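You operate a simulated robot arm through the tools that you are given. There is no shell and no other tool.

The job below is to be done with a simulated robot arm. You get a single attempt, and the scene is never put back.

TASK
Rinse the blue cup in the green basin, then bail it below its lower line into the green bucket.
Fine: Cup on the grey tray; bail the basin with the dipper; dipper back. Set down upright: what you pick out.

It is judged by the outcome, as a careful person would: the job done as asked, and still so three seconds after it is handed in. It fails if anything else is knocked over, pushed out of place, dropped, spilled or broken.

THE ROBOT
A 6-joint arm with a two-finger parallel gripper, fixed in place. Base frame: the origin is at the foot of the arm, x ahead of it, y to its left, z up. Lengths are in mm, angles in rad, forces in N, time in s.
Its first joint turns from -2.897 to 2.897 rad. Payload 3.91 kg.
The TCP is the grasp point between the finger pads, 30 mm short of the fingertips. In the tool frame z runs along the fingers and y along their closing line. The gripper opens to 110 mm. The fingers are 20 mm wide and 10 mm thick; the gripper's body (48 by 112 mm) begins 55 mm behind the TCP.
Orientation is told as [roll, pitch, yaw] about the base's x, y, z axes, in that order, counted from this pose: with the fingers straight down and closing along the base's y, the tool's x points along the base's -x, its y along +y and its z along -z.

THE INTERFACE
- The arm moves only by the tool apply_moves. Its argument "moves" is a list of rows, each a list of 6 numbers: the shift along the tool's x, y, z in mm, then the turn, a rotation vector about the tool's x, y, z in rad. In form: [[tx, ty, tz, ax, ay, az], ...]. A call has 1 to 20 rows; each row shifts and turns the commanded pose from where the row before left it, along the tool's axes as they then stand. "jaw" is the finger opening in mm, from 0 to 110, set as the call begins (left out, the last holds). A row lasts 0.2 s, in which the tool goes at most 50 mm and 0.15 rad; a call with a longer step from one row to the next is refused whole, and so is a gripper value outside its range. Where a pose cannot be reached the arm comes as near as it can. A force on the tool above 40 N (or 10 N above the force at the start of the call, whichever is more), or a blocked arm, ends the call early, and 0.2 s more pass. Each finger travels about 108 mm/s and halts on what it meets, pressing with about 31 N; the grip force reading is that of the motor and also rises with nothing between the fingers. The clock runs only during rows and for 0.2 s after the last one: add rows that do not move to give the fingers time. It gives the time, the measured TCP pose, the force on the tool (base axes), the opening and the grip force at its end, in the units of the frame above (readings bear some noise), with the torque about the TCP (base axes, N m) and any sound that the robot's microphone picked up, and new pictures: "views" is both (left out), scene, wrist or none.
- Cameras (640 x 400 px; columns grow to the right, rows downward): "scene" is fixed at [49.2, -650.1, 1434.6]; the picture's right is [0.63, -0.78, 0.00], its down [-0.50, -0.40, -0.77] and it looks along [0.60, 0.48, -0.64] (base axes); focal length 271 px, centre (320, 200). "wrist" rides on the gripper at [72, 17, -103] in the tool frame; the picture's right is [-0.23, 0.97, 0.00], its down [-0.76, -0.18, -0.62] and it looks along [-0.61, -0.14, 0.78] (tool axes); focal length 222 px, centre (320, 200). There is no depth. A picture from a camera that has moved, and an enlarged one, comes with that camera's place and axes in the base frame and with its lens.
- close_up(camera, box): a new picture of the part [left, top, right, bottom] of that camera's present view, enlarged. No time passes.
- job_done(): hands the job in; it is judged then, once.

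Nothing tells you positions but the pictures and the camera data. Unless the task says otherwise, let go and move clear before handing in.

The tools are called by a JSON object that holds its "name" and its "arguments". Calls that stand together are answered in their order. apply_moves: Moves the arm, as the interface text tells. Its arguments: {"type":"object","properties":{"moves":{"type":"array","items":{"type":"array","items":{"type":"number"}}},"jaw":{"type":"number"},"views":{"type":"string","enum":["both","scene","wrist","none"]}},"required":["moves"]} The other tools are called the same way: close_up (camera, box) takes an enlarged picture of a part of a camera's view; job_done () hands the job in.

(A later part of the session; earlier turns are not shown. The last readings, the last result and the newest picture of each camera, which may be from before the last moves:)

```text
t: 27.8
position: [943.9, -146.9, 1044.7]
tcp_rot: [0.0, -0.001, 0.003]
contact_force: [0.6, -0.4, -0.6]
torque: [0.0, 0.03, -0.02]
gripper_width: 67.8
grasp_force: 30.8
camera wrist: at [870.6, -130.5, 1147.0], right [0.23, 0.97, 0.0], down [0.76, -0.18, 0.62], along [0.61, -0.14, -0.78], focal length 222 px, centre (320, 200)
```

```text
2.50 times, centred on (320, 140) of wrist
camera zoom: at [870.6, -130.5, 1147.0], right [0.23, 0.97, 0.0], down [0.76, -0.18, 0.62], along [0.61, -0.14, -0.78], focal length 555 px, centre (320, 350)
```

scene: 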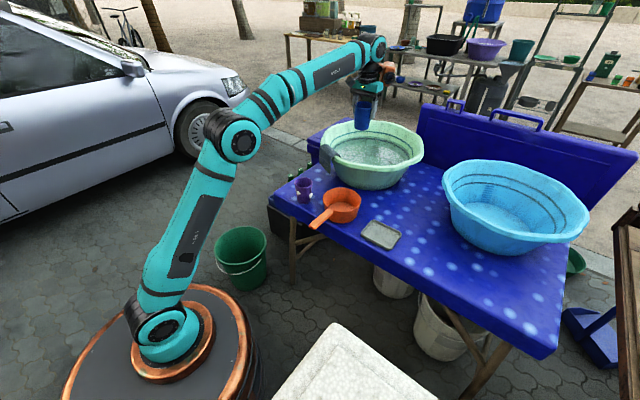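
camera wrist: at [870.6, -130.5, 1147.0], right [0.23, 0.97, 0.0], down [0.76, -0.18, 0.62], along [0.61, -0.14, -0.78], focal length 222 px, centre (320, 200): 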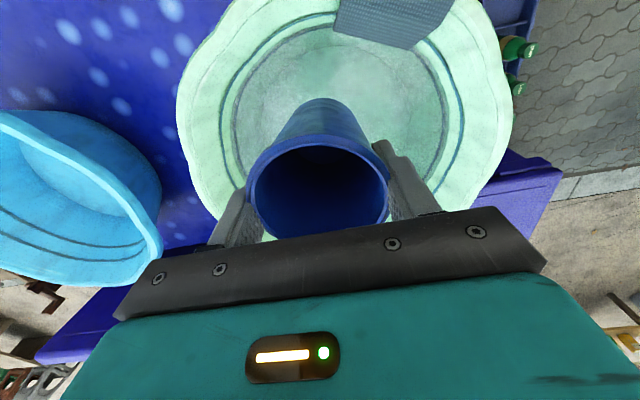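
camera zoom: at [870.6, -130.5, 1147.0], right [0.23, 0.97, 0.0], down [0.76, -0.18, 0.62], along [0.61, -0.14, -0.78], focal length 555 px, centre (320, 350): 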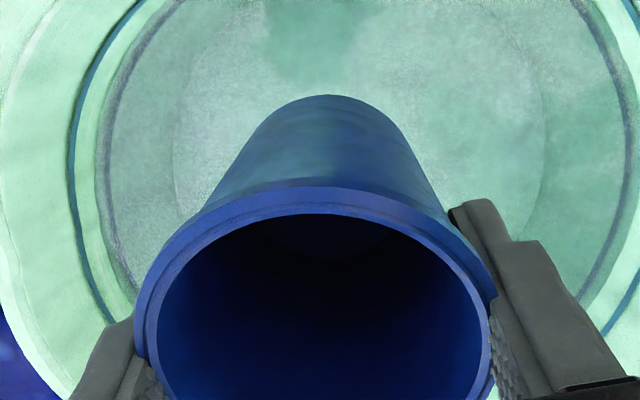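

There are no more drips and the cup looks empty. I'll turn it about its axis over the basin to check its far side for suds.

{"name": "apply_moves", "arguments": {"moves": [[0, 0, 0, 0, 0, 0.15], [0, 0, 0, 0, 0, 0.15], [0, 0, 0, 0, 0, 0.15], [0, 0, 0, 0, 0, 0.15], [0, 0, 0, 0, 0, 0.15], [0, 0, 0, 0, 0, 0.15], [0, 0, 0, 0, 0, 0.15], [0, 0, 0, 0, 0, 0.15], [0, 0, 0, 0, 0, 0.15], [0, 0, 0, 0, 0, 0.15], [0, 0, 0, 0, 0, 0]]}}

{"name": "close_up", "arguments": {"camera": "scene", "box": [330, 60, 400, 150]}}

```text
t: 30.2
position: [943.6, -146.8, 1044.9]
tcp_rot: [0.001, 0.0, -1.5]
contact_force: [-0.3, 0.3, -0.8]
torque: [-0.02, 0.03, 0.03]
gripper_width: 67.9
grasp_force: 31.5
camera wrist: at [954.7, -73.3, 1147.3], right [0.99, -0.16, 0.0], down [-0.12, -0.77, 0.62], along [-0.1, -0.62, -0.78], focal length 222 px, centre (320, 200)
```

scene: 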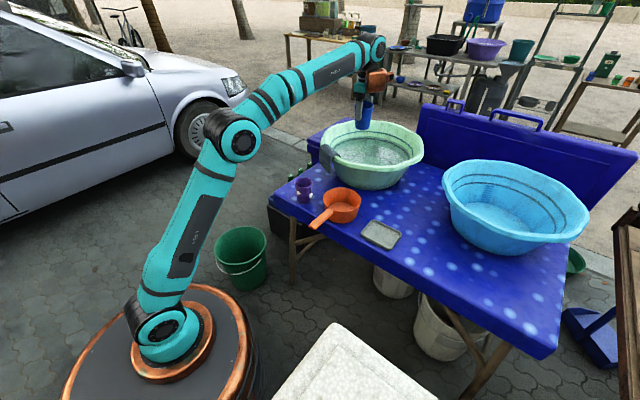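
wrist: 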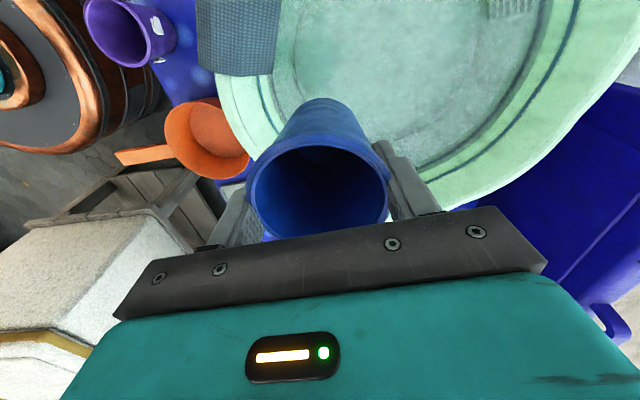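

```text
4.44 times, centred on (365, 105) of scene
camera zoom: at [49.2, -650.1, 1434.6], right [0.63, -0.78, 0.0], down [-0.5, -0.4, -0.77], along [0.6, 0.48, -0.64], focal length 1203 px, centre (120, 622)
```

zoom: 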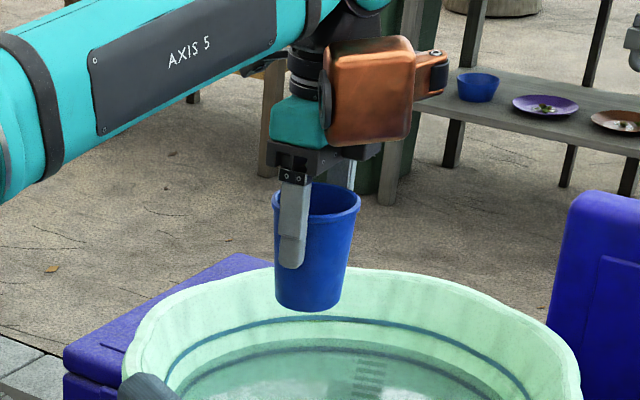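

The cup is clean all round. I'll square the tool up and carry the cup over the grey tray, which is at about (720, -398).

{"name": "apply_moves", "arguments": {"moves": [[0, 0, 0, 0, 0, -0.15], [0, 0, 0, 0, 0, -0.15], [0, 0, 0, 0, 0, -0.15], [0, 0, 0, 0, 0, -0.15], [0, 0, 0, 0, 0, -0.15], [0, 0, 0, 0, 0, -0.15], [0, 0, 0, 0, 0, -0.15], [0, 0, 0, 0, 0, -0.15], [0, 0, 0, 0, 0, -0.15], [0, 0, 0, 0, 0, -0.15], [0, 0, 0, 0, 0, 0]], "views": "none"}}

{"name": "close_up", "arguments": {"camera": "scene", "box": [330, 60, 420, 170]}}

{"name": "apply_moves", "arguments": {"moves": [[27.9, -31.4, 0, 0, 0, 0], [27.9, -31.4, 0, 0, 0, 0], [27.9, -31.4, 0, 0, 0, 0], [27.9, -31.4, 0, 0, 0, 0], [27.9, -31.4, 0, 0, 0, 0], [27.9, -31.4, 0, 0, 0, 0], [27.9, -31.4, 0, 0, 0, 0], [27.9, -31.4, 0, 0, 0, 0], [0, 0, 40, 0, 0, 0], [0, 0, 40, 0, 0, 0], [0, 0, 40, 0, 0, 0], [0, 0, 0, 0, 0, 0]]}}

```text
t: 32.6
position: [941.1, -148.1, 1043.7]
tcp_rot: [0.0, -0.002, 0.004]
contact_force: [-0.7, 0.3, -0.6]
torque: [-0.01, -0.02, -0.01]
gripper_width: 67.7
grasp_force: 30.5
```

```text
3.64 times, centred on (375, 115) of scene
camera zoom: at [49.2, -650.1, 1434.6], right [0.63, -0.78, 0.0], down [-0.5, -0.4, -0.77], along [0.6, 0.48, -0.64], focal length 984 px, centre (120, 509)
```

zoom: 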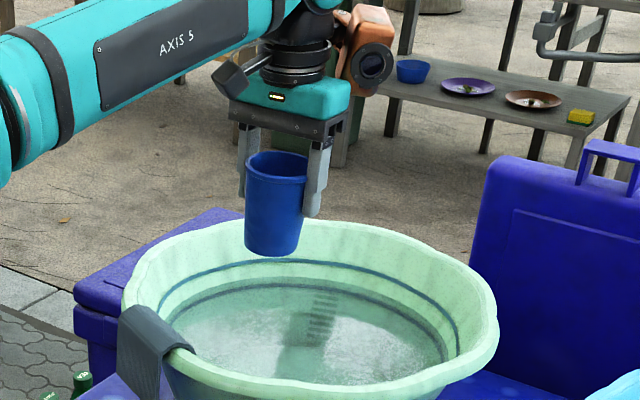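

```text
t: 35.2
position: [719.2, -399.6, 922.8]
tcp_rot: [0.0, -0.002, 0.002]
contact_force: [-0.5, 0.5, -1.3]
torque: [0.01, 0.02, 0.01]
gripper_width: 67.5
grasp_force: 30.9
camera wrist: at [647.4, -382.5, 1025.9], right [0.23, 0.97, 0.0], down [0.76, -0.18, 0.62], along [0.61, -0.14, -0.78], focal length 222 px, centre (320, 200)
```

scene: 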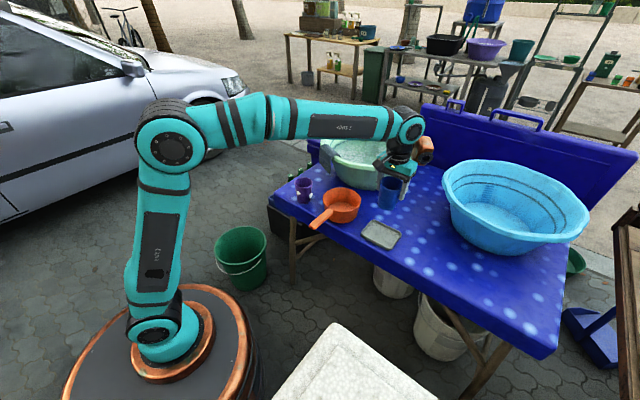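
wrist: 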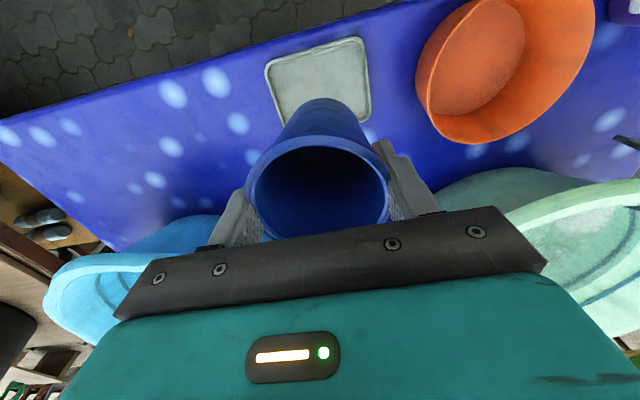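

The cup is centred above the tray, and it drips no water. I'll lower it toward the tray surface and feel for contact.

{"name": "apply_moves", "arguments": {"moves": [[0, 0, 40, 0, 0, 0], [0, 0, 40, 0, 0, 0], [0, 0, 35, 0, 0, 0], [0, 0, 12, 0, 0, 0], [0, 0, 0, 0, 0, 0]]}}

{"name": "close_up", "arguments": {"camera": "scene", "box": [350, 160, 430, 260]}}

```text
t: 36.4
position: [721.1, -396.9, 797.9]
tcp_rot: [-0.001, -0.002, 0.002]
contact_force: [0.2, -0.2, -0.3]
torque: [0.0, 0.01, 0.01]
gripper_width: 67.3
grasp_force: 30.9
camera wrist: at [648.1, -381.1, 900.2], right [0.23, 0.97, 0.0], down [0.76, -0.18, 0.62], along [0.61, -0.14, -0.78], focal length 222 px, centre (320, 200)
```

scene: 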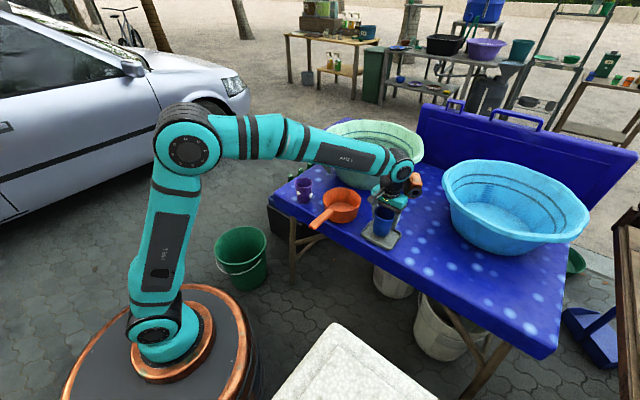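
wrist: 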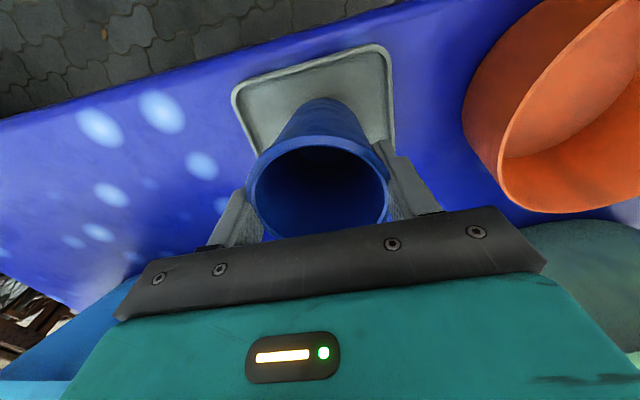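

```text
4.00 times, centred on (390, 210) of scene
camera zoom: at [49.2, -650.1, 1434.6], right [0.63, -0.78, 0.0], down [-0.5, -0.4, -0.77], along [0.6, 0.48, -0.64], focal length 1082 px, centre (40, 160)
```

zoom: 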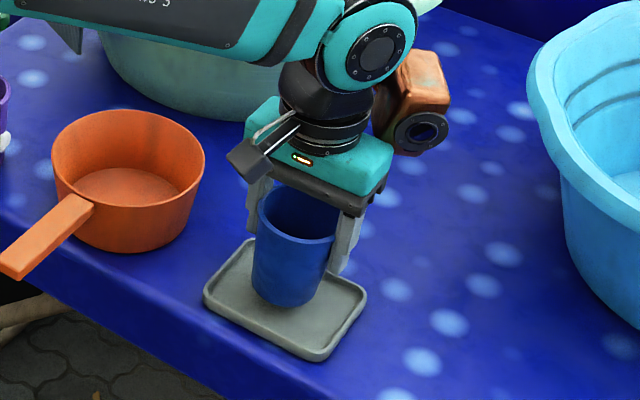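

The cup is well placed over the tray. I'll take small downward steps until I feel contact.

{"name": "apply_moves", "arguments": {"moves": [[0, 0, 6, 0, 0, 0], [0, 0, 4, 0, 0, 0], [0, 0, 3, 0, 0, 0], [0, 0, 0, 0, 0, 0]], "views": "none"}}

{"name": "apply_moves", "arguments": {"moves": [[0, 0, 2, 0, 0, 0], [0, 0, 0, 0, 0, 0]], "views": "none"}}

{"name": "apply_moves", "arguments": {"moves": [[0, 0, 1.5, 0, 0, 0], [0, 0, 0, 0, 0, 0]], "views": "none"}}

```text
t: 37.4
position: [720.7, -399.7, 784.6]
tcp_rot: [0.0, -0.002, 0.002]
contact_force: [0.9, 0.5, -0.8]
torque: [-0.01, -0.01, 0.0]
gripper_width: 67.7
grasp_force: 31.0
```

```text
t: 38.0
position: [720.2, -398.2, 783.2]
tcp_rot: [-0.001, -0.003, 0.001]
contact_force: [2.1, -0.8, 11.6]
torque: [-0.35, -0.15, 0.04]
gripper_width: 67.5
grasp_force: 31.3
```

```text
t: 38.6
position: [719.8, -397.9, 781.5]
tcp_rot: [-0.003, -0.003, 0.002]
contact_force: [0.7, 7.1, 23.7]
torque: [-0.16, -0.01, 0.05]
gripper_width: 68.0
grasp_force: 31.1
```

The cup has touched the tray. I'll ease off 1.5 mm, then open slightly to release it.

{"name": "apply_moves", "arguments": {"moves": [[0, 0, -1.7, 0, 0, 0], [0, 0, 0, 0, 0, 0]], "views": "none"}}

{"name": "apply_moves", "arguments": {"moves": [[0, 0, 0, 0, 0, 0], [0, 0, 0, 0, 0, 0], [0, 0, 0, 0, 0, 0]], "jaw": 96}}

{"name": "close_up", "arguments": {"camera": "scene", "box": [350, 160, 430, 260]}}

```text
t: 39.2
position: [717.7, -398.7, 780.7]
tcp_rot: [0.001, 0.0, 0.003]
contact_force: [1.3, 2.4, 7.8]
torque: [-0.04, -0.1, 0.01]
gripper_width: 67.5
grasp_force: 30.8
```

```text
t: 40.0
position: [719.5, -399.3, 781.2]
tcp_rot: [0.0, -0.001, 0.003]
contact_force: [-1.2, 0.0, 0.1]
torque: [0.02, 0.01, -0.02]
gripper_width: 96.1
grasp_force: 0.0
camera wrist: at [647.5, -382.0, 885.0], right [0.23, 0.97, 0.0], down [0.76, -0.18, 0.62], along [0.61, -0.14, -0.78], focal length 222 px, centre (320, 200)
```

scene: 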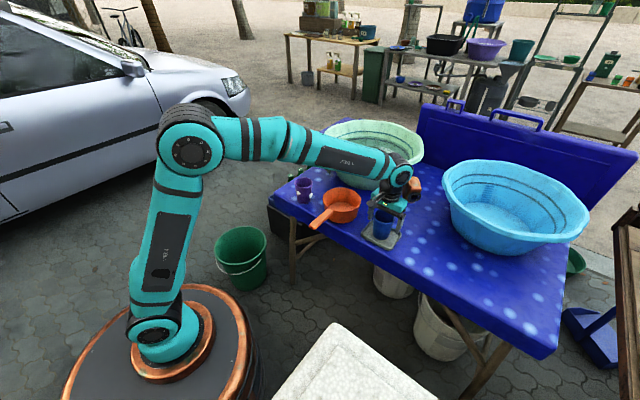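
wrist: 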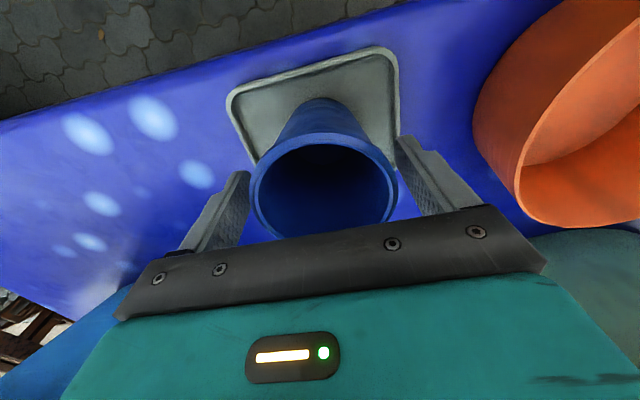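

```text
4.00 times, centred on (390, 210) of scene
camera zoom: at [49.2, -650.1, 1434.6], right [0.63, -0.78, 0.0], down [-0.5, -0.4, -0.77], along [0.6, 0.48, -0.64], focal length 1082 px, centre (40, 160)
```

zoom: 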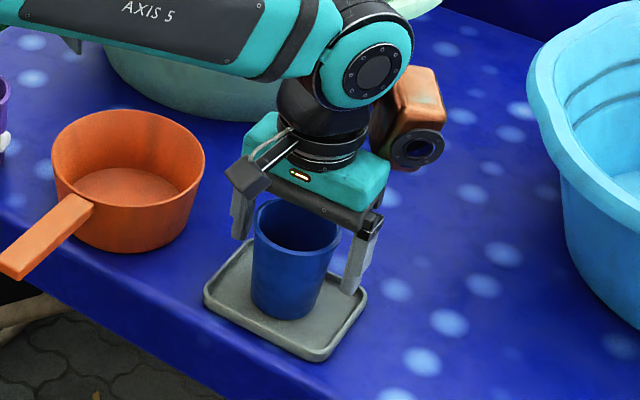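

The cup stands upright on the tray. I'll rise clear and move over the dipper's handle for a look.

{"name": "apply_moves", "arguments": {"moves": [[0, 0, -25, 0, 0, 0], [0, 0, -45, 0, 0, 0], [0, 0, -45, 0, 0, 0], [0, 0, -45, 0, 0, 0], [24, 36.4, 0, 0, 0, 0], [24, 36.4, 0, 0, 0, 0], [24, 36.4, 0, 0, 0, 0], [24, 36.4, 0, 0, 0, 0], [24, 36.4, 0, 0, 0, 0], [0, 0, 0, 0, 0, 0]]}}

{"name": "close_up", "arguments": {"camera": "scene", "box": [300, 150, 420, 260]}}

{"name": "close_up", "arguments": {"camera": "wrist", "box": [200, 0, 420, 180]}}

```text
t: 42.2
position: [603.1, -212.2, 945.6]
tcp_rot: [0.001, -0.002, 0.0]
contact_force: [-0.2, 0.5, 0.6]
torque: [0.0, -0.01, 0.0]
gripper_width: 96.1
grasp_force: 0.1
camera wrist: at [530.5, -196.0, 1048.9], right [0.23, 0.97, 0.0], down [0.76, -0.18, 0.62], along [0.61, -0.14, -0.78], focal length 222 px, centre (320, 200)
```

scene: 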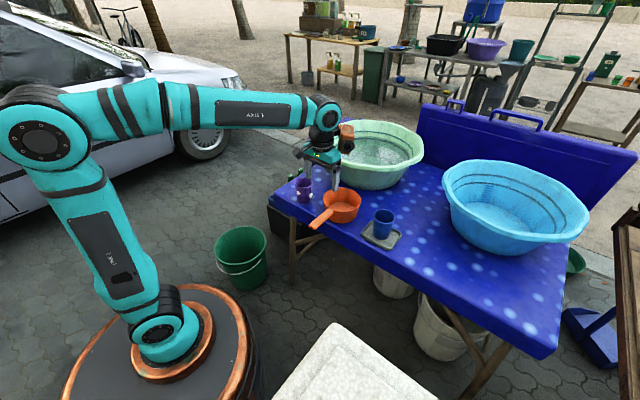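
wrist: 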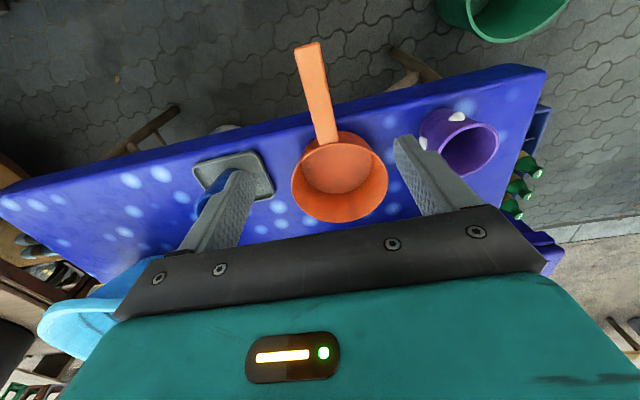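

```text
3.64 times, centred on (360, 205) of scene
camera zoom: at [49.2, -650.1, 1434.6], right [0.63, -0.78, 0.0], down [-0.5, -0.4, -0.77], along [0.6, 0.48, -0.64], focal length 984 px, centre (174, 182)
```

zoom: 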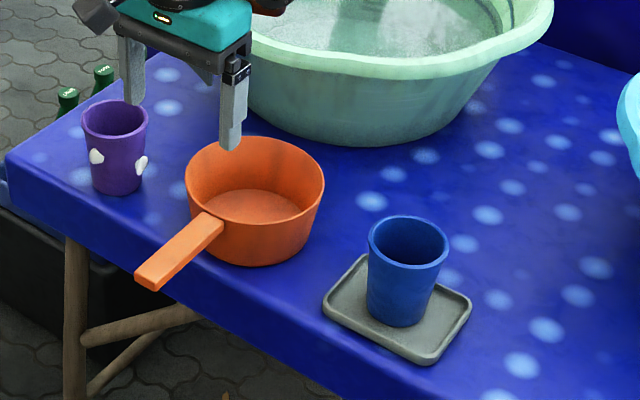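

```text
2.22 times, centred on (310, 90) of wrist
camera zoom: at [530.5, -196.0, 1048.9], right [0.23, 0.97, 0.0], down [0.76, -0.18, 0.62], along [0.61, -0.14, -0.78], focal length 494 px, centre (342, 444)
```

zoom: 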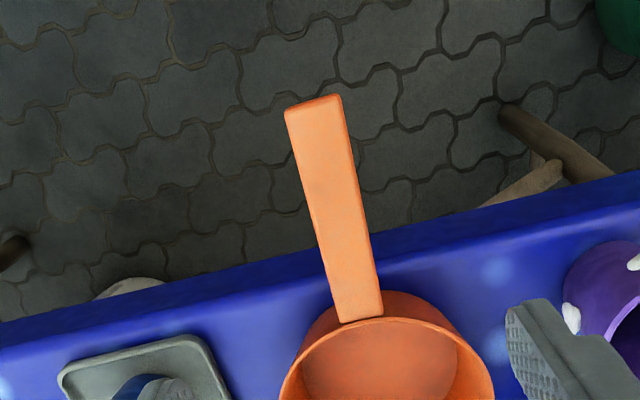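

The handle runs from about (550, -215) to (660, -211), 25 mm wide with its top near z=761. The bowl centre is about (726, -217). I'll move above the grip point near the handle root and check alignment.

{"name": "apply_moves", "arguments": {"moves": [[-14, 0, 30, 0, 0, 0], [-14, 0, 35, 0, 0, 0], [0, 0, 30, 0, 0, 0], [0, 0, 0, 0, 0, 0]], "jaw": 70}}

{"name": "close_up", "arguments": {"camera": "scene", "box": [300, 150, 400, 250]}}

{"name": "close_up", "arguments": {"camera": "wrist", "box": [200, 0, 440, 220]}}

```text
t: 43.2
position: [630.1, -214.4, 847.5]
tcp_rot: [0.0, 0.0, 0.003]
contact_force: [0.2, -0.3, -0.5]
torque: [-0.01, -0.01, -0.03]
gripper_width: 70.0
grasp_force: 0.0
camera wrist: at [557.6, -197.6, 951.0], right [0.23, 0.97, 0.0], down [0.76, -0.18, 0.62], along [0.61, -0.14, -0.78], focal length 222 px, centre (320, 200)
```

scene: 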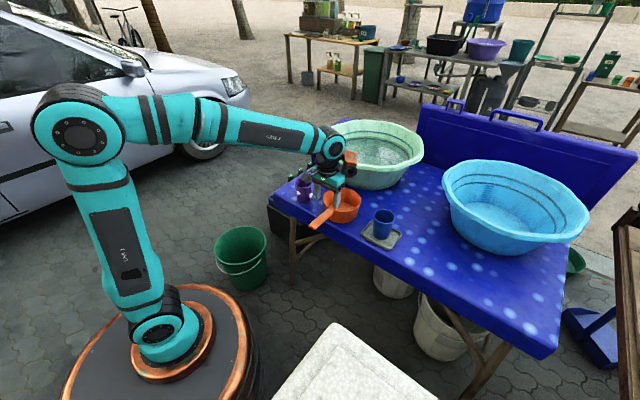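
wrist: 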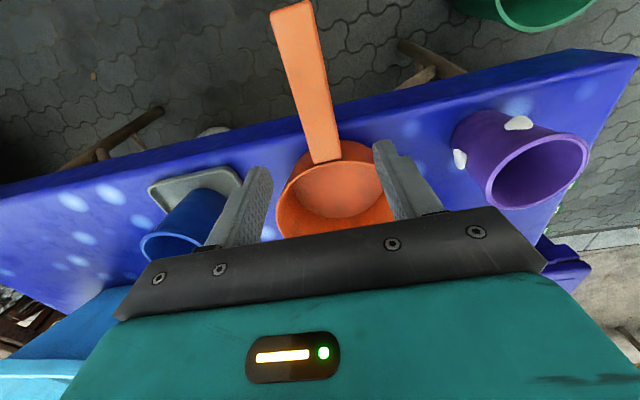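

```text
4.00 times, centred on (350, 200) of scene
camera zoom: at [49.2, -650.1, 1434.6], right [0.63, -0.78, 0.0], down [-0.5, -0.4, -0.77], along [0.6, 0.48, -0.64], focal length 1082 px, centre (200, 200)
```

zoom: 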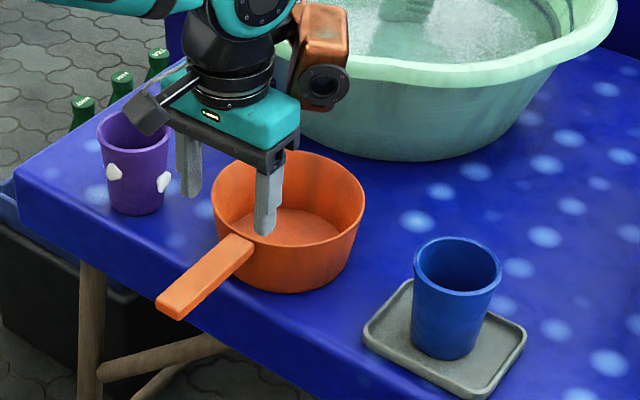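

```text
1.82 times, centred on (320, 110) of wrist
camera zoom: at [557.6, -197.6, 951.0], right [0.23, 0.97, 0.0], down [0.76, -0.18, 0.62], along [0.61, -0.14, -0.78], focal length 404 px, centre (320, 364)
```

zoom: 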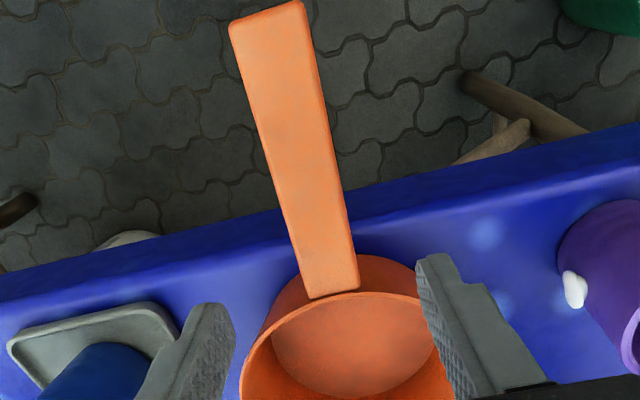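

The handle lies along x at y≈-214, centred under the gripper. I'll descend so the pads straddle the handle, then close.

{"name": "apply_moves", "arguments": {"moves": [[0, 0, 40, 0, 0, 0], [0, 0, 35, 0, 0, 0], [0, 0, 16, 0, 0, 0], [0, 0, 0, 0, 0, 0]]}}

{"name": "close_up", "arguments": {"camera": "scene", "box": [310, 160, 380, 240]}}

```text
t: 44.2
position: [629.3, -218.0, 757.1]
tcp_rot: [0.001, -0.003, 0.001]
contact_force: [-0.3, 0.3, 0.4]
torque: [0.02, 0.03, 0.02]
gripper_width: 69.9
grasp_force: 0.1
camera wrist: at [556.5, -200.2, 859.6], right [0.23, 0.97, 0.0], down [0.76, -0.18, 0.62], along [0.61, -0.14, -0.78], focal length 222 px, centre (320, 200)
```

scene: 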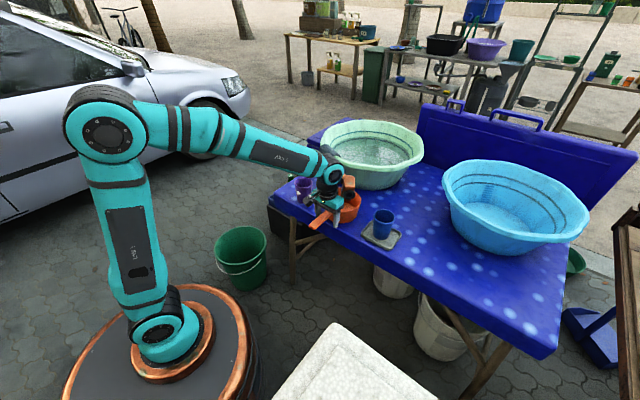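
wrist: 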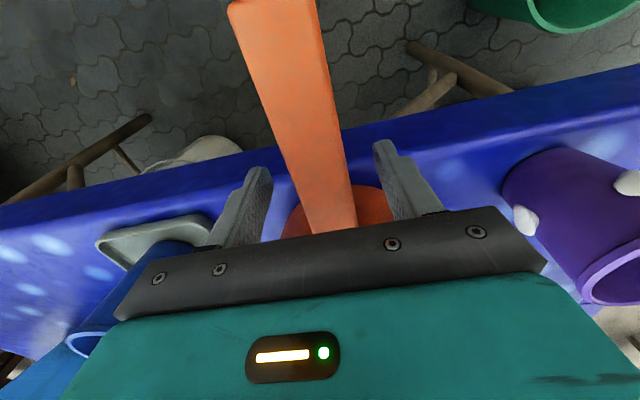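

```text
5.00 times, centred on (345, 200) of scene
camera zoom: at [49.2, -650.1, 1434.6], right [0.63, -0.78, 0.0], down [-0.5, -0.4, -0.77], along [0.6, 0.48, -0.64], focal length 1353 px, centre (195, 200)
```

zoom: 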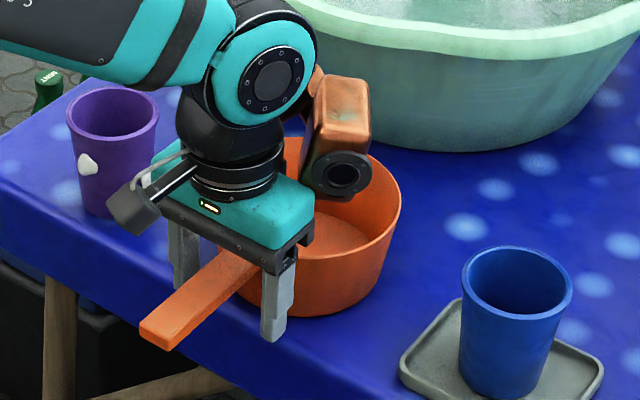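

The fingers straddle the handle with its centreline on the tool axis. I'll close on it.

{"name": "apply_moves", "arguments": {"moves": [[0, 0, 0, 0, 0, 0], [0, 0, 0, 0, 0, 0], [0, 0, 0, 0, 0, 0], [0, 0, 0, 0, 0, 0]], "jaw": 5}}

{"name": "close_up", "arguments": {"camera": "scene", "box": [310, 160, 380, 240]}}

```text
t: 45.2
position: [628.6, -217.4, 756.2]
tcp_rot: [0.0, 0.0, 0.0]
contact_force: [-0.6, -0.6, -0.6]
torque: [0.04, -0.07, -0.01]
gripper_width: 27.3
grasp_force: 31.3
camera wrist: at [556.5, -200.2, 859.7], right [0.23, 0.97, 0.0], down [0.76, -0.18, 0.62], along [0.61, -0.14, -0.78], focal length 222 px, centre (320, 200)
```

scene: 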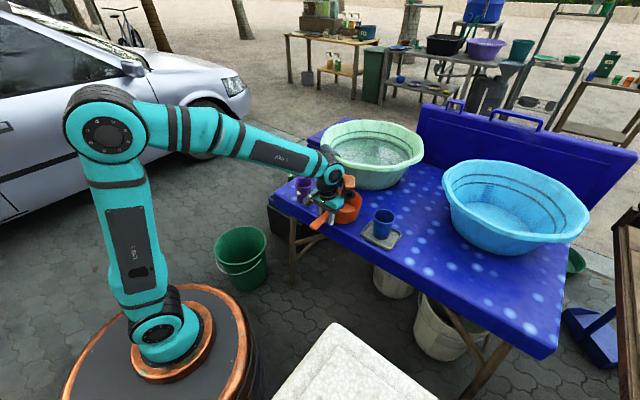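
wrist: 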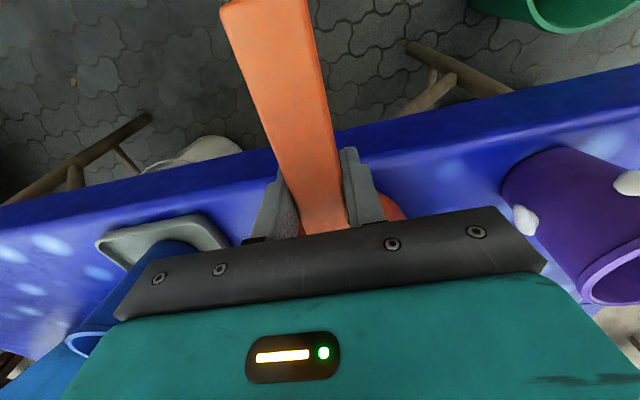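

```text
5.00 times, centred on (345, 200) of scene
camera zoom: at [49.2, -650.1, 1434.6], right [0.63, -0.78, 0.0], down [-0.5, -0.4, -0.77], along [0.6, 0.48, -0.64], focal length 1353 px, centre (195, 200)
```

zoom: 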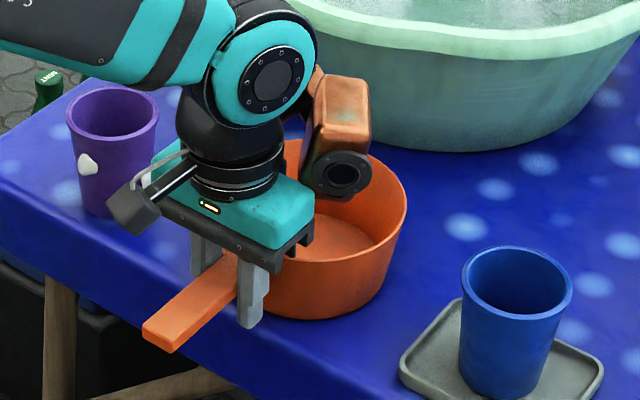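

I have the handle (27 mm). I'll lift a little and see whether the dipper stays level.

{"name": "apply_moves", "arguments": {"moves": [[0, 0, -10, 0, 0, 0], [0, 0, -20, 0, 0, 0], [0, 0, -20, 0, 0, 0], [0, 0, 0, 0, 0, 0], [0, 0, 0, 0, 0, 0]]}}

{"name": "close_up", "arguments": {"camera": "scene", "box": [310, 150, 380, 230]}}

```text
t: 46.4
position: [628.1, -216.4, 804.8]
tcp_rot: [0.0, -0.001, 0.001]
contact_force: [0.0, 0.1, -1.7]
torque: [-0.01, 0.11, 0.01]
gripper_width: 27.1
grasp_force: 30.3
camera wrist: at [555.2, -200.4, 909.6], right [0.23, 0.97, 0.0], down [0.76, -0.18, 0.62], along [0.61, -0.14, -0.78], focal length 222 px, centre (320, 200)
```

scene: 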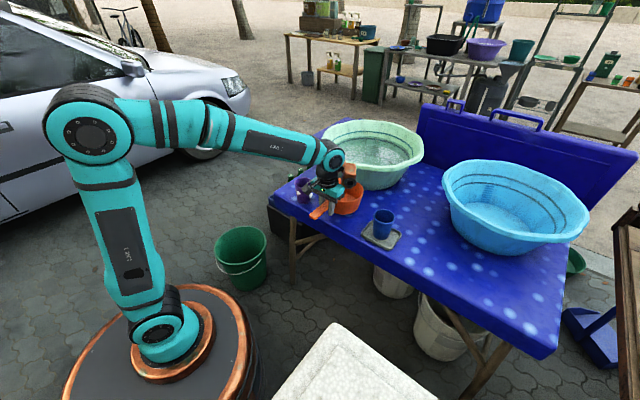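
wrist: 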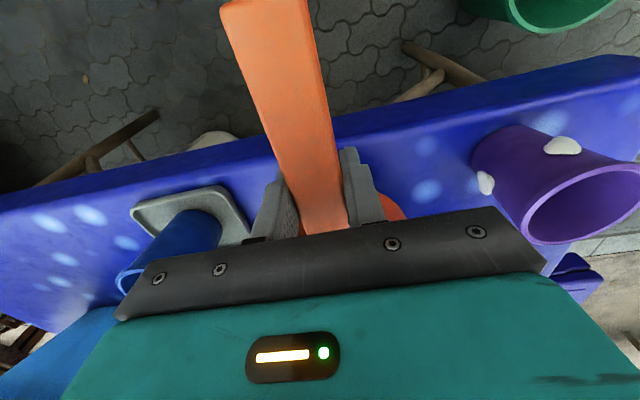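

```text
5.00 times, centred on (345, 190) of scene
camera zoom: at [49.2, -650.1, 1434.6], right [0.63, -0.78, 0.0], down [-0.5, -0.4, -0.77], along [0.6, 0.48, -0.64], focal length 1353 px, centre (195, 250)
```

zoom: 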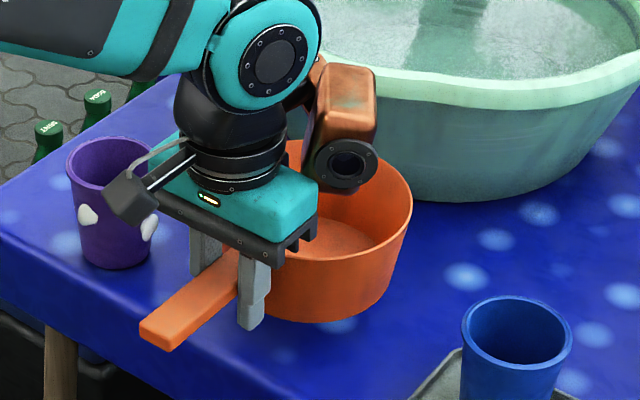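

The dipper (about 0.17 kg) stays level. I'll lift it above rim height and carry it over the basin.

{"name": "apply_moves", "arguments": {"moves": [[0, 0, -40, 0, 0, 0], [0, 0, -40, 0, 0, 0], [0, 0, -40, 0, 0, 0], [0, 0, -35, 0, 0, 0], [-40.2, 9.1, 0, 0, 0, 0], [-40.2, 9.1, 0, 0, 0, 0], [-40.2, 9.1, 0, 0, 0, 0], [-40.2, 9.1, 0, 0, 0, 0], [-40.2, 9.1, 0, 0, 0, 0], [-40.2, 9.1, 0, 0, 0, 0], [-40.2, 9.1, 0, 0, 0, 0], [-40.2, 9.1, 0, 0, 0, 0], [0, 0, 0, 0, 0, 0]]}}

{"name": "close_up", "arguments": {"camera": "scene", "box": [320, 70, 430, 190]}}

```text
t: 49.2
position: [950.6, -145.7, 959.5]
tcp_rot: [-0.002, -0.001, 0.001]
contact_force: [0.8, -0.8, -1.7]
torque: [0.02, 0.11, -0.02]
gripper_width: 27.3
grasp_force: 31.3
camera wrist: at [877.2, -128.5, 1063.7], right [0.23, 0.97, 0.0], down [0.76, -0.18, 0.62], along [0.61, -0.14, -0.78], focal length 222 px, centre (320, 200)
```

scene: 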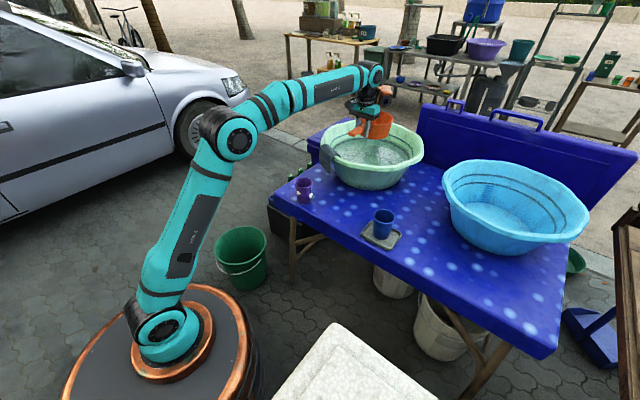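
wrist: 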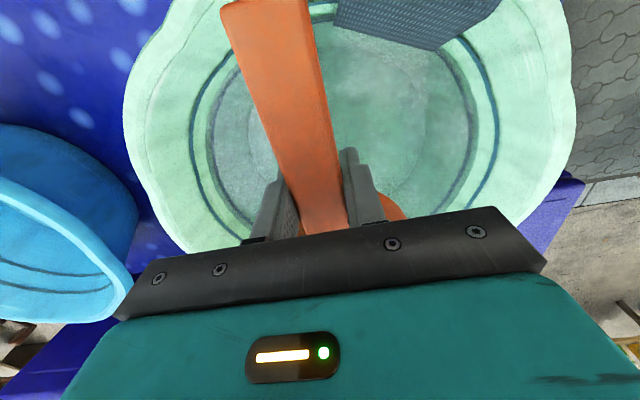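

```text
3.33 times, centred on (375, 130) of scene
camera zoom: at [49.2, -650.1, 1434.6], right [0.63, -0.78, 0.0], down [-0.5, -0.4, -0.77], along [0.6, 0.48, -0.64], focal length 902 px, centre (137, 433)
```

zoom: 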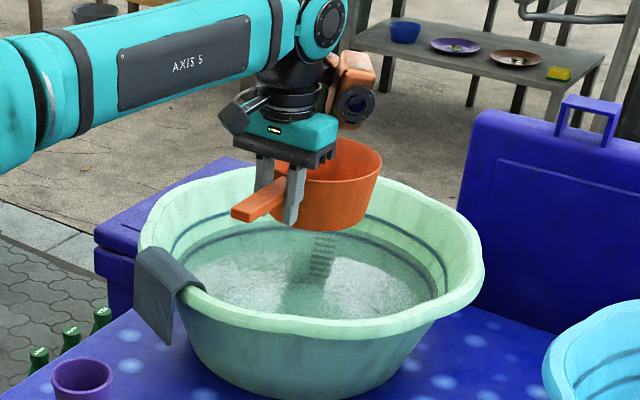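

The dipper is over the basin centre. The handle tail needs to stay off the near wall, so I'll scoop by rolling the bowl sideways. First I'll nudge in a little and roll about 34° above the water.

{"name": "apply_moves", "arguments": {"moves": [[-10, 0, 20, 0, 0, 0], [0, 0, 0, -0.15, 0, 0], [0, 0, 0, -0.15, 0, 0], [0, 0, 0, -0.15, 0, 0], [0, 0, 0, -0.15, 0, 0], [0, 0, 0, 0, 0, 0]]}}

{"name": "close_up", "arguments": {"camera": "scene", "box": [320, 70, 430, 190]}}

```text
t: 50.6
position: [960.6, -143.5, 941.3]
tcp_rot: [0.6, -0.002, 0.001]
contact_force: [-0.2, -0.4, -1.1]
torque: [-0.01, 0.06, 0.01]
gripper_width: 27.4
grasp_force: 30.7
camera wrist: at [887.3, -188.2, 1036.1], right [0.22, 0.8, 0.55], down [0.76, -0.5, 0.41], along [0.61, 0.33, -0.72], focal length 222 px, centre (320, 200)
```

scene: 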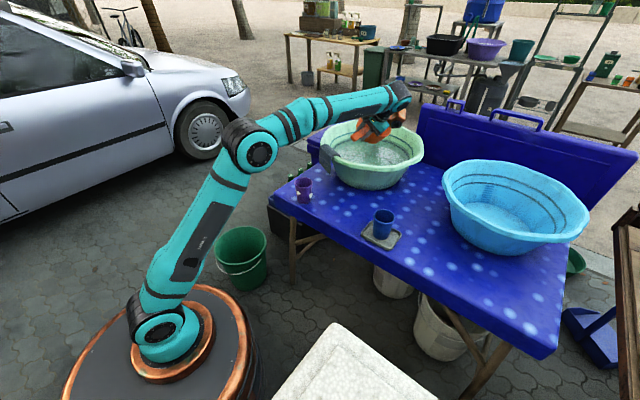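
wrist: 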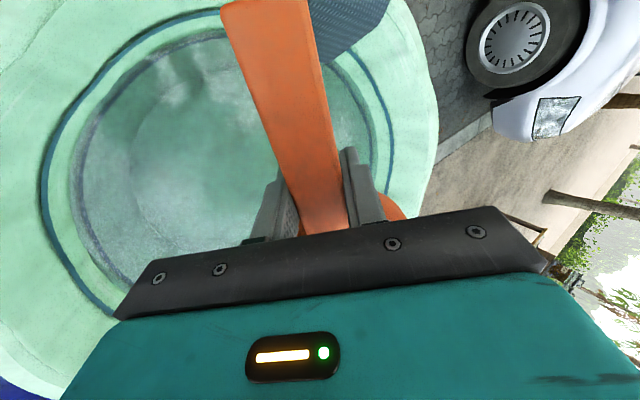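

```text
3.33 times, centred on (375, 130) of scene
camera zoom: at [49.2, -650.1, 1434.6], right [0.63, -0.78, 0.0], down [-0.5, -0.4, -0.77], along [0.6, 0.48, -0.64], focal length 902 px, centre (137, 433)
```

zoom: 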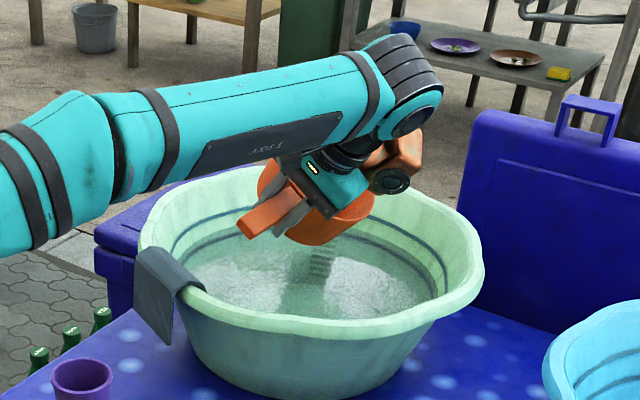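

The bowl is rolled with its low lip on the -y side. I'll lower it straight down toward the water.

{"name": "apply_moves", "arguments": {"moves": [[0, -16.95, 24.76, 0, 0, 0], [0, -16.95, 24.76, 0, 0, 0], [0, -16.95, 24.76, 0, 0, 0], [0, -16.95, 24.76, 0, 0, 0], [0, -4.0, 5.8, 0, 0, 0], [0, 0, 0, 0, 0, 0]]}}

{"name": "close_up", "arguments": {"camera": "scene", "box": [320, 90, 430, 190]}}

```text
t: 52.0
position: [961.2, -141.4, 813.6]
tcp_rot: [0.597, 0.001, 0.003]
contact_force: [14.0, 4.2, 0.0]
torque: [-0.1, 0.75, -0.19]
gripper_width: 27.5
grasp_force: 30.8
camera wrist: at [888.0, -185.7, 908.4], right [0.23, 0.8, 0.55], down [0.76, -0.5, 0.41], along [0.61, 0.33, -0.73], focal length 222 px, centre (320, 200)
```

scene: 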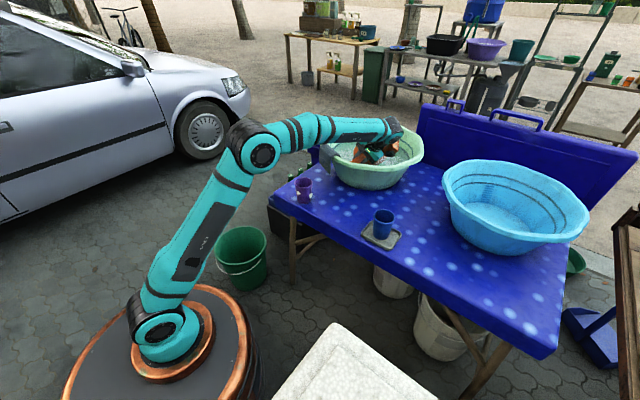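
wrist: 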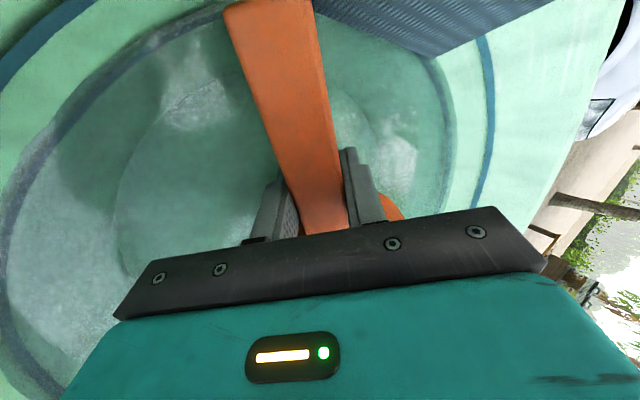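

```text
4.00 times, centred on (375, 140) of scene
camera zoom: at [49.2, -650.1, 1434.6], right [0.63, -0.78, 0.0], down [-0.5, -0.4, -0.77], along [0.6, 0.48, -0.64], focal length 1082 px, centre (100, 440)
```

zoom: 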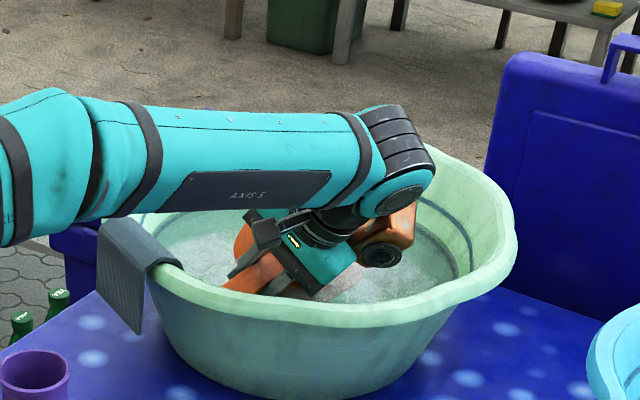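

A sideways contact force of about 14 N has appeared; something, perhaps the handle tail, is touching the basin wall or cloth. I'll raise slightly and look more closely.

{"name": "apply_moves", "arguments": {"moves": [[0, 5.65, -8.25, 0, 0, 0], [0, 0, 0, 0, 0, 0]]}}

{"name": "close_up", "arguments": {"camera": "wrist", "box": [160, 0, 480, 200]}}

{"name": "close_up", "arguments": {"camera": "scene", "box": [330, 120, 410, 180]}}

```text
t: 52.6
position: [960.5, -140.9, 824.0]
tcp_rot: [0.6, 0.0, 0.001]
contact_force: [-0.1, -0.1, -4.3]
torque: [-0.06, 0.42, 0.0]
gripper_width: 27.5
grasp_force: 31.1
camera wrist: at [887.2, -185.9, 919.6], right [0.23, 0.8, 0.55], down [0.76, -0.5, 0.41], along [0.61, 0.33, -0.73], focal length 222 px, centre (320, 200)
```

scene: 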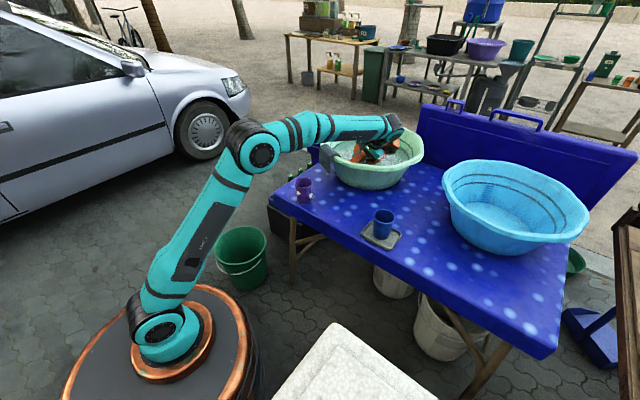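
wrist: 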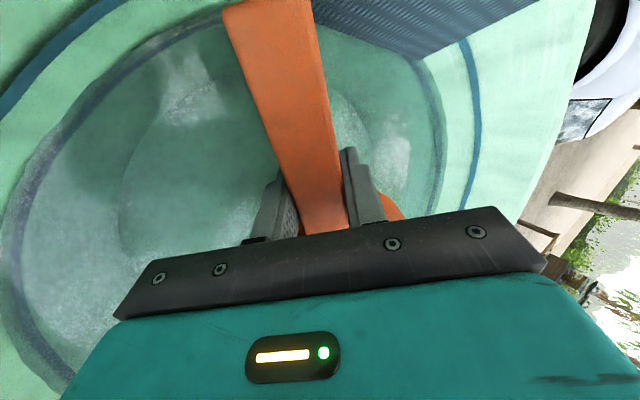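

```text
2.00 times, centred on (320, 100) of wrist
camera zoom: at [887.2, -185.9, 919.6], right [0.23, 0.8, 0.55], down [0.76, -0.5, 0.41], along [0.61, 0.33, -0.73], focal length 444 px, centre (320, 400)
```

zoom: 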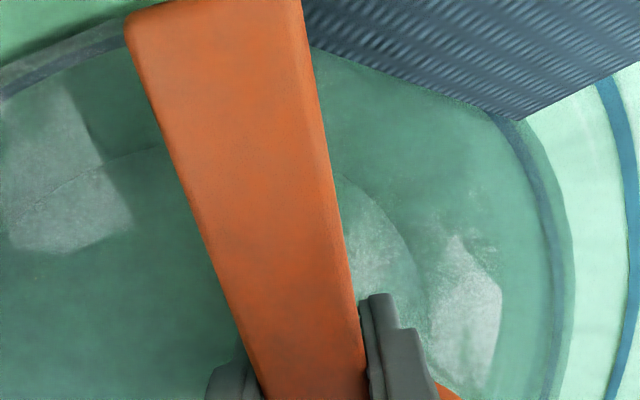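

```text
6.67 times, centred on (370, 150) of scene
camera zoom: at [49.2, -650.1, 1434.6], right [0.63, -0.78, 0.0], down [-0.5, -0.4, -0.77], along [0.6, 0.48, -0.64], focal length 1804 px, centre (-13, 533)
```

zoom: 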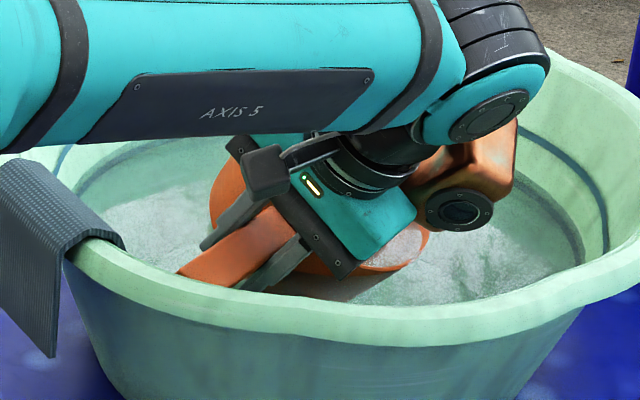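

The dipper already holds about 0.26 kg of water and hasn't slipped. The earlier force was likely the tail brushing the cloth flap. I'll level the dipper, then yaw and shift so the tail stays clear of the cloth, and scoop again.

{"name": "apply_moves", "arguments": {"moves": [[0, 0, 0, 0.15, 0, 0], [0, 0, 0, 0.15, 0, 0], [0, 0, 0, 0.15, 0, 0], [0, 0, 0, 0.15, 0, 0], [0, -12, -10, 0, 0, 0], [-5, -12, -10, 0, 0, 0], [0, 0, 0, 0, 0, -0.1], [0, 0, 0, 0, 0, -0.1], [0, 0, 0, 0, 0, 0]]}}

{"name": "close_up", "arguments": {"camera": "wrist", "box": [160, 0, 480, 200]}}

{"name": "close_up", "arguments": {"camera": "scene", "box": [320, 90, 430, 190]}}

```text
t: 54.6
position: [965.6, -167.2, 842.3]
tcp_rot: [0.0, 0.001, 0.204]
contact_force: [-0.6, -0.2, -4.4]
torque: [-0.06, 0.38, -0.01]
gripper_width: 27.3
grasp_force: 31.1
camera wrist: at [890.8, -165.1, 946.2], right [0.03, 1.0, 0.0], down [0.78, -0.02, 0.62], along [0.62, -0.02, -0.78], focal length 222 px, centre (320, 200)
```

scene: 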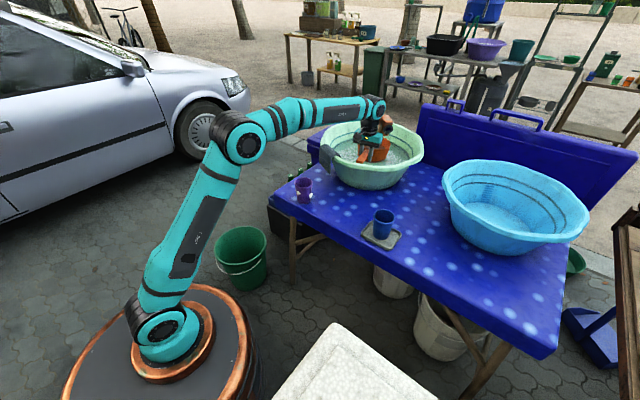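
wrist: 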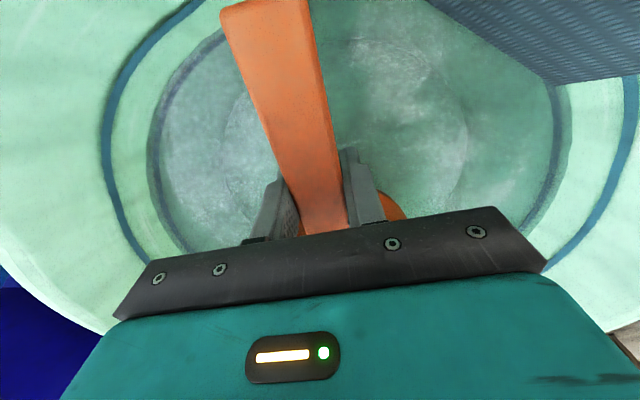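

```text
2.00 times, centred on (320, 100) of wrist
camera zoom: at [890.8, -165.1, 946.2], right [0.03, 1.0, 0.0], down [0.78, -0.02, 0.62], along [0.62, -0.02, -0.78], focal length 444 px, centre (320, 400)
```

zoom: 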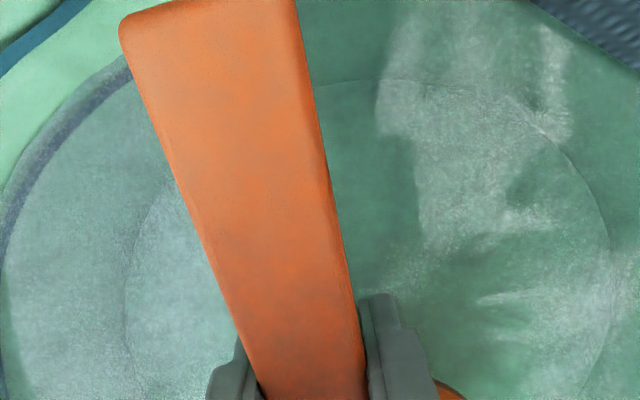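

```text
4.00 times, centred on (375, 140) of scene
camera zoom: at [49.2, -650.1, 1434.6], right [0.63, -0.78, 0.0], down [-0.5, -0.4, -0.77], along [0.6, 0.48, -0.64], focal length 1082 px, centre (100, 440)
```

zoom: 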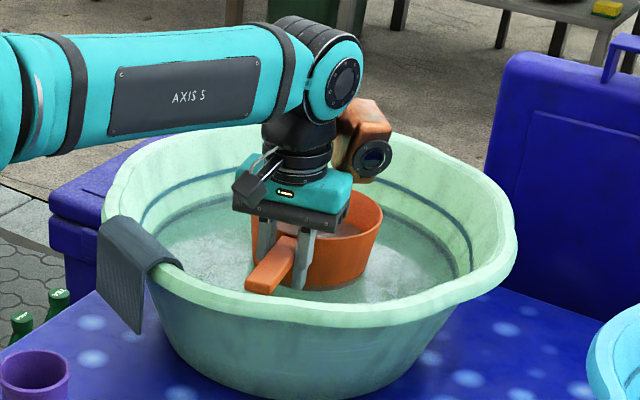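

The dipper is level with some water in it, and its tail is now well clear of the cloth. I'll roll about 26° and lower further for a fuller scoop.

{"name": "apply_moves", "arguments": {"moves": [[0, 0, 0, -0.15, 0, 0], [0, 0, 0, -0.15, 0, 0], [0, 0, 0, -0.15, 0, 0], [0, -6.96, 14.4, 0, 0, 0], [0, -6.96, 14.4, 0, 0, 0], [0, -6.1, 12.6, 0, 0, 0], [0, 0, 0, 0, 0, 0], [0, 0, 0, 0, 0, 0]]}}

{"name": "close_up", "arguments": {"camera": "scene", "box": [320, 90, 430, 190]}}

```text
t: 56.4
position: [964.9, -166.4, 796.0]
tcp_rot: [0.449, 0.0, 0.204]
contact_force: [-0.8, -0.1, -8.6]
torque: [-0.21, 0.56, 0.0]
gripper_width: 27.4
grasp_force: 30.8
camera wrist: at [899.1, -210.2, 897.3], right [0.05, 0.9, 0.42], down [0.83, -0.27, 0.48], along [0.55, 0.33, -0.77], focal length 222 px, centre (320, 200)
```

scene: 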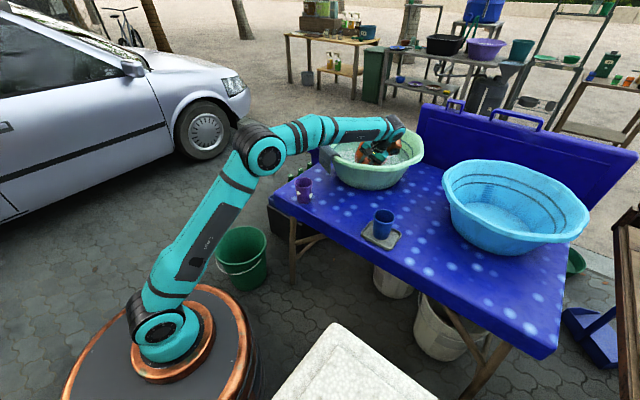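
wrist: 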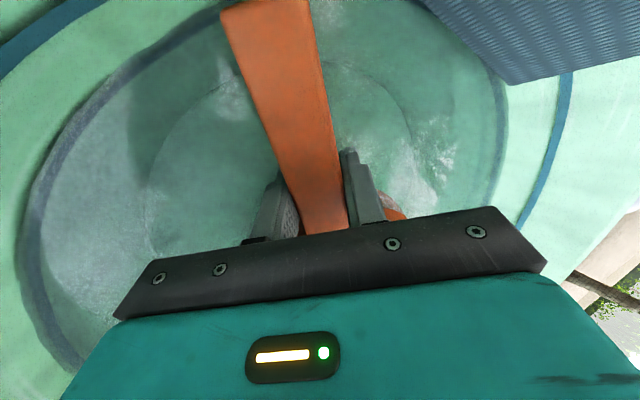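

```text
4.00 times, centred on (375, 140) of scene
camera zoom: at [49.2, -650.1, 1434.6], right [0.63, -0.78, 0.0], down [-0.5, -0.4, -0.77], along [0.6, 0.48, -0.64], focal length 1082 px, centre (100, 440)
```

zoom: 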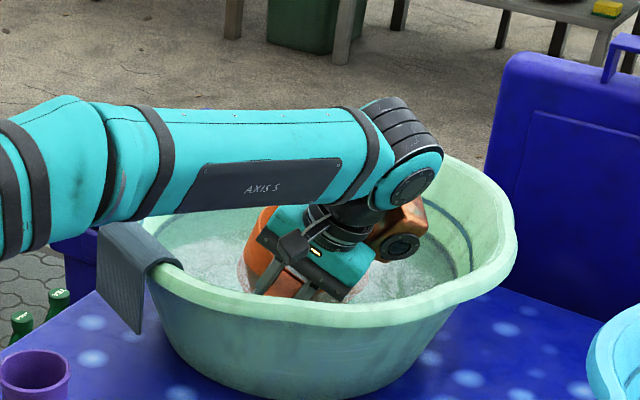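

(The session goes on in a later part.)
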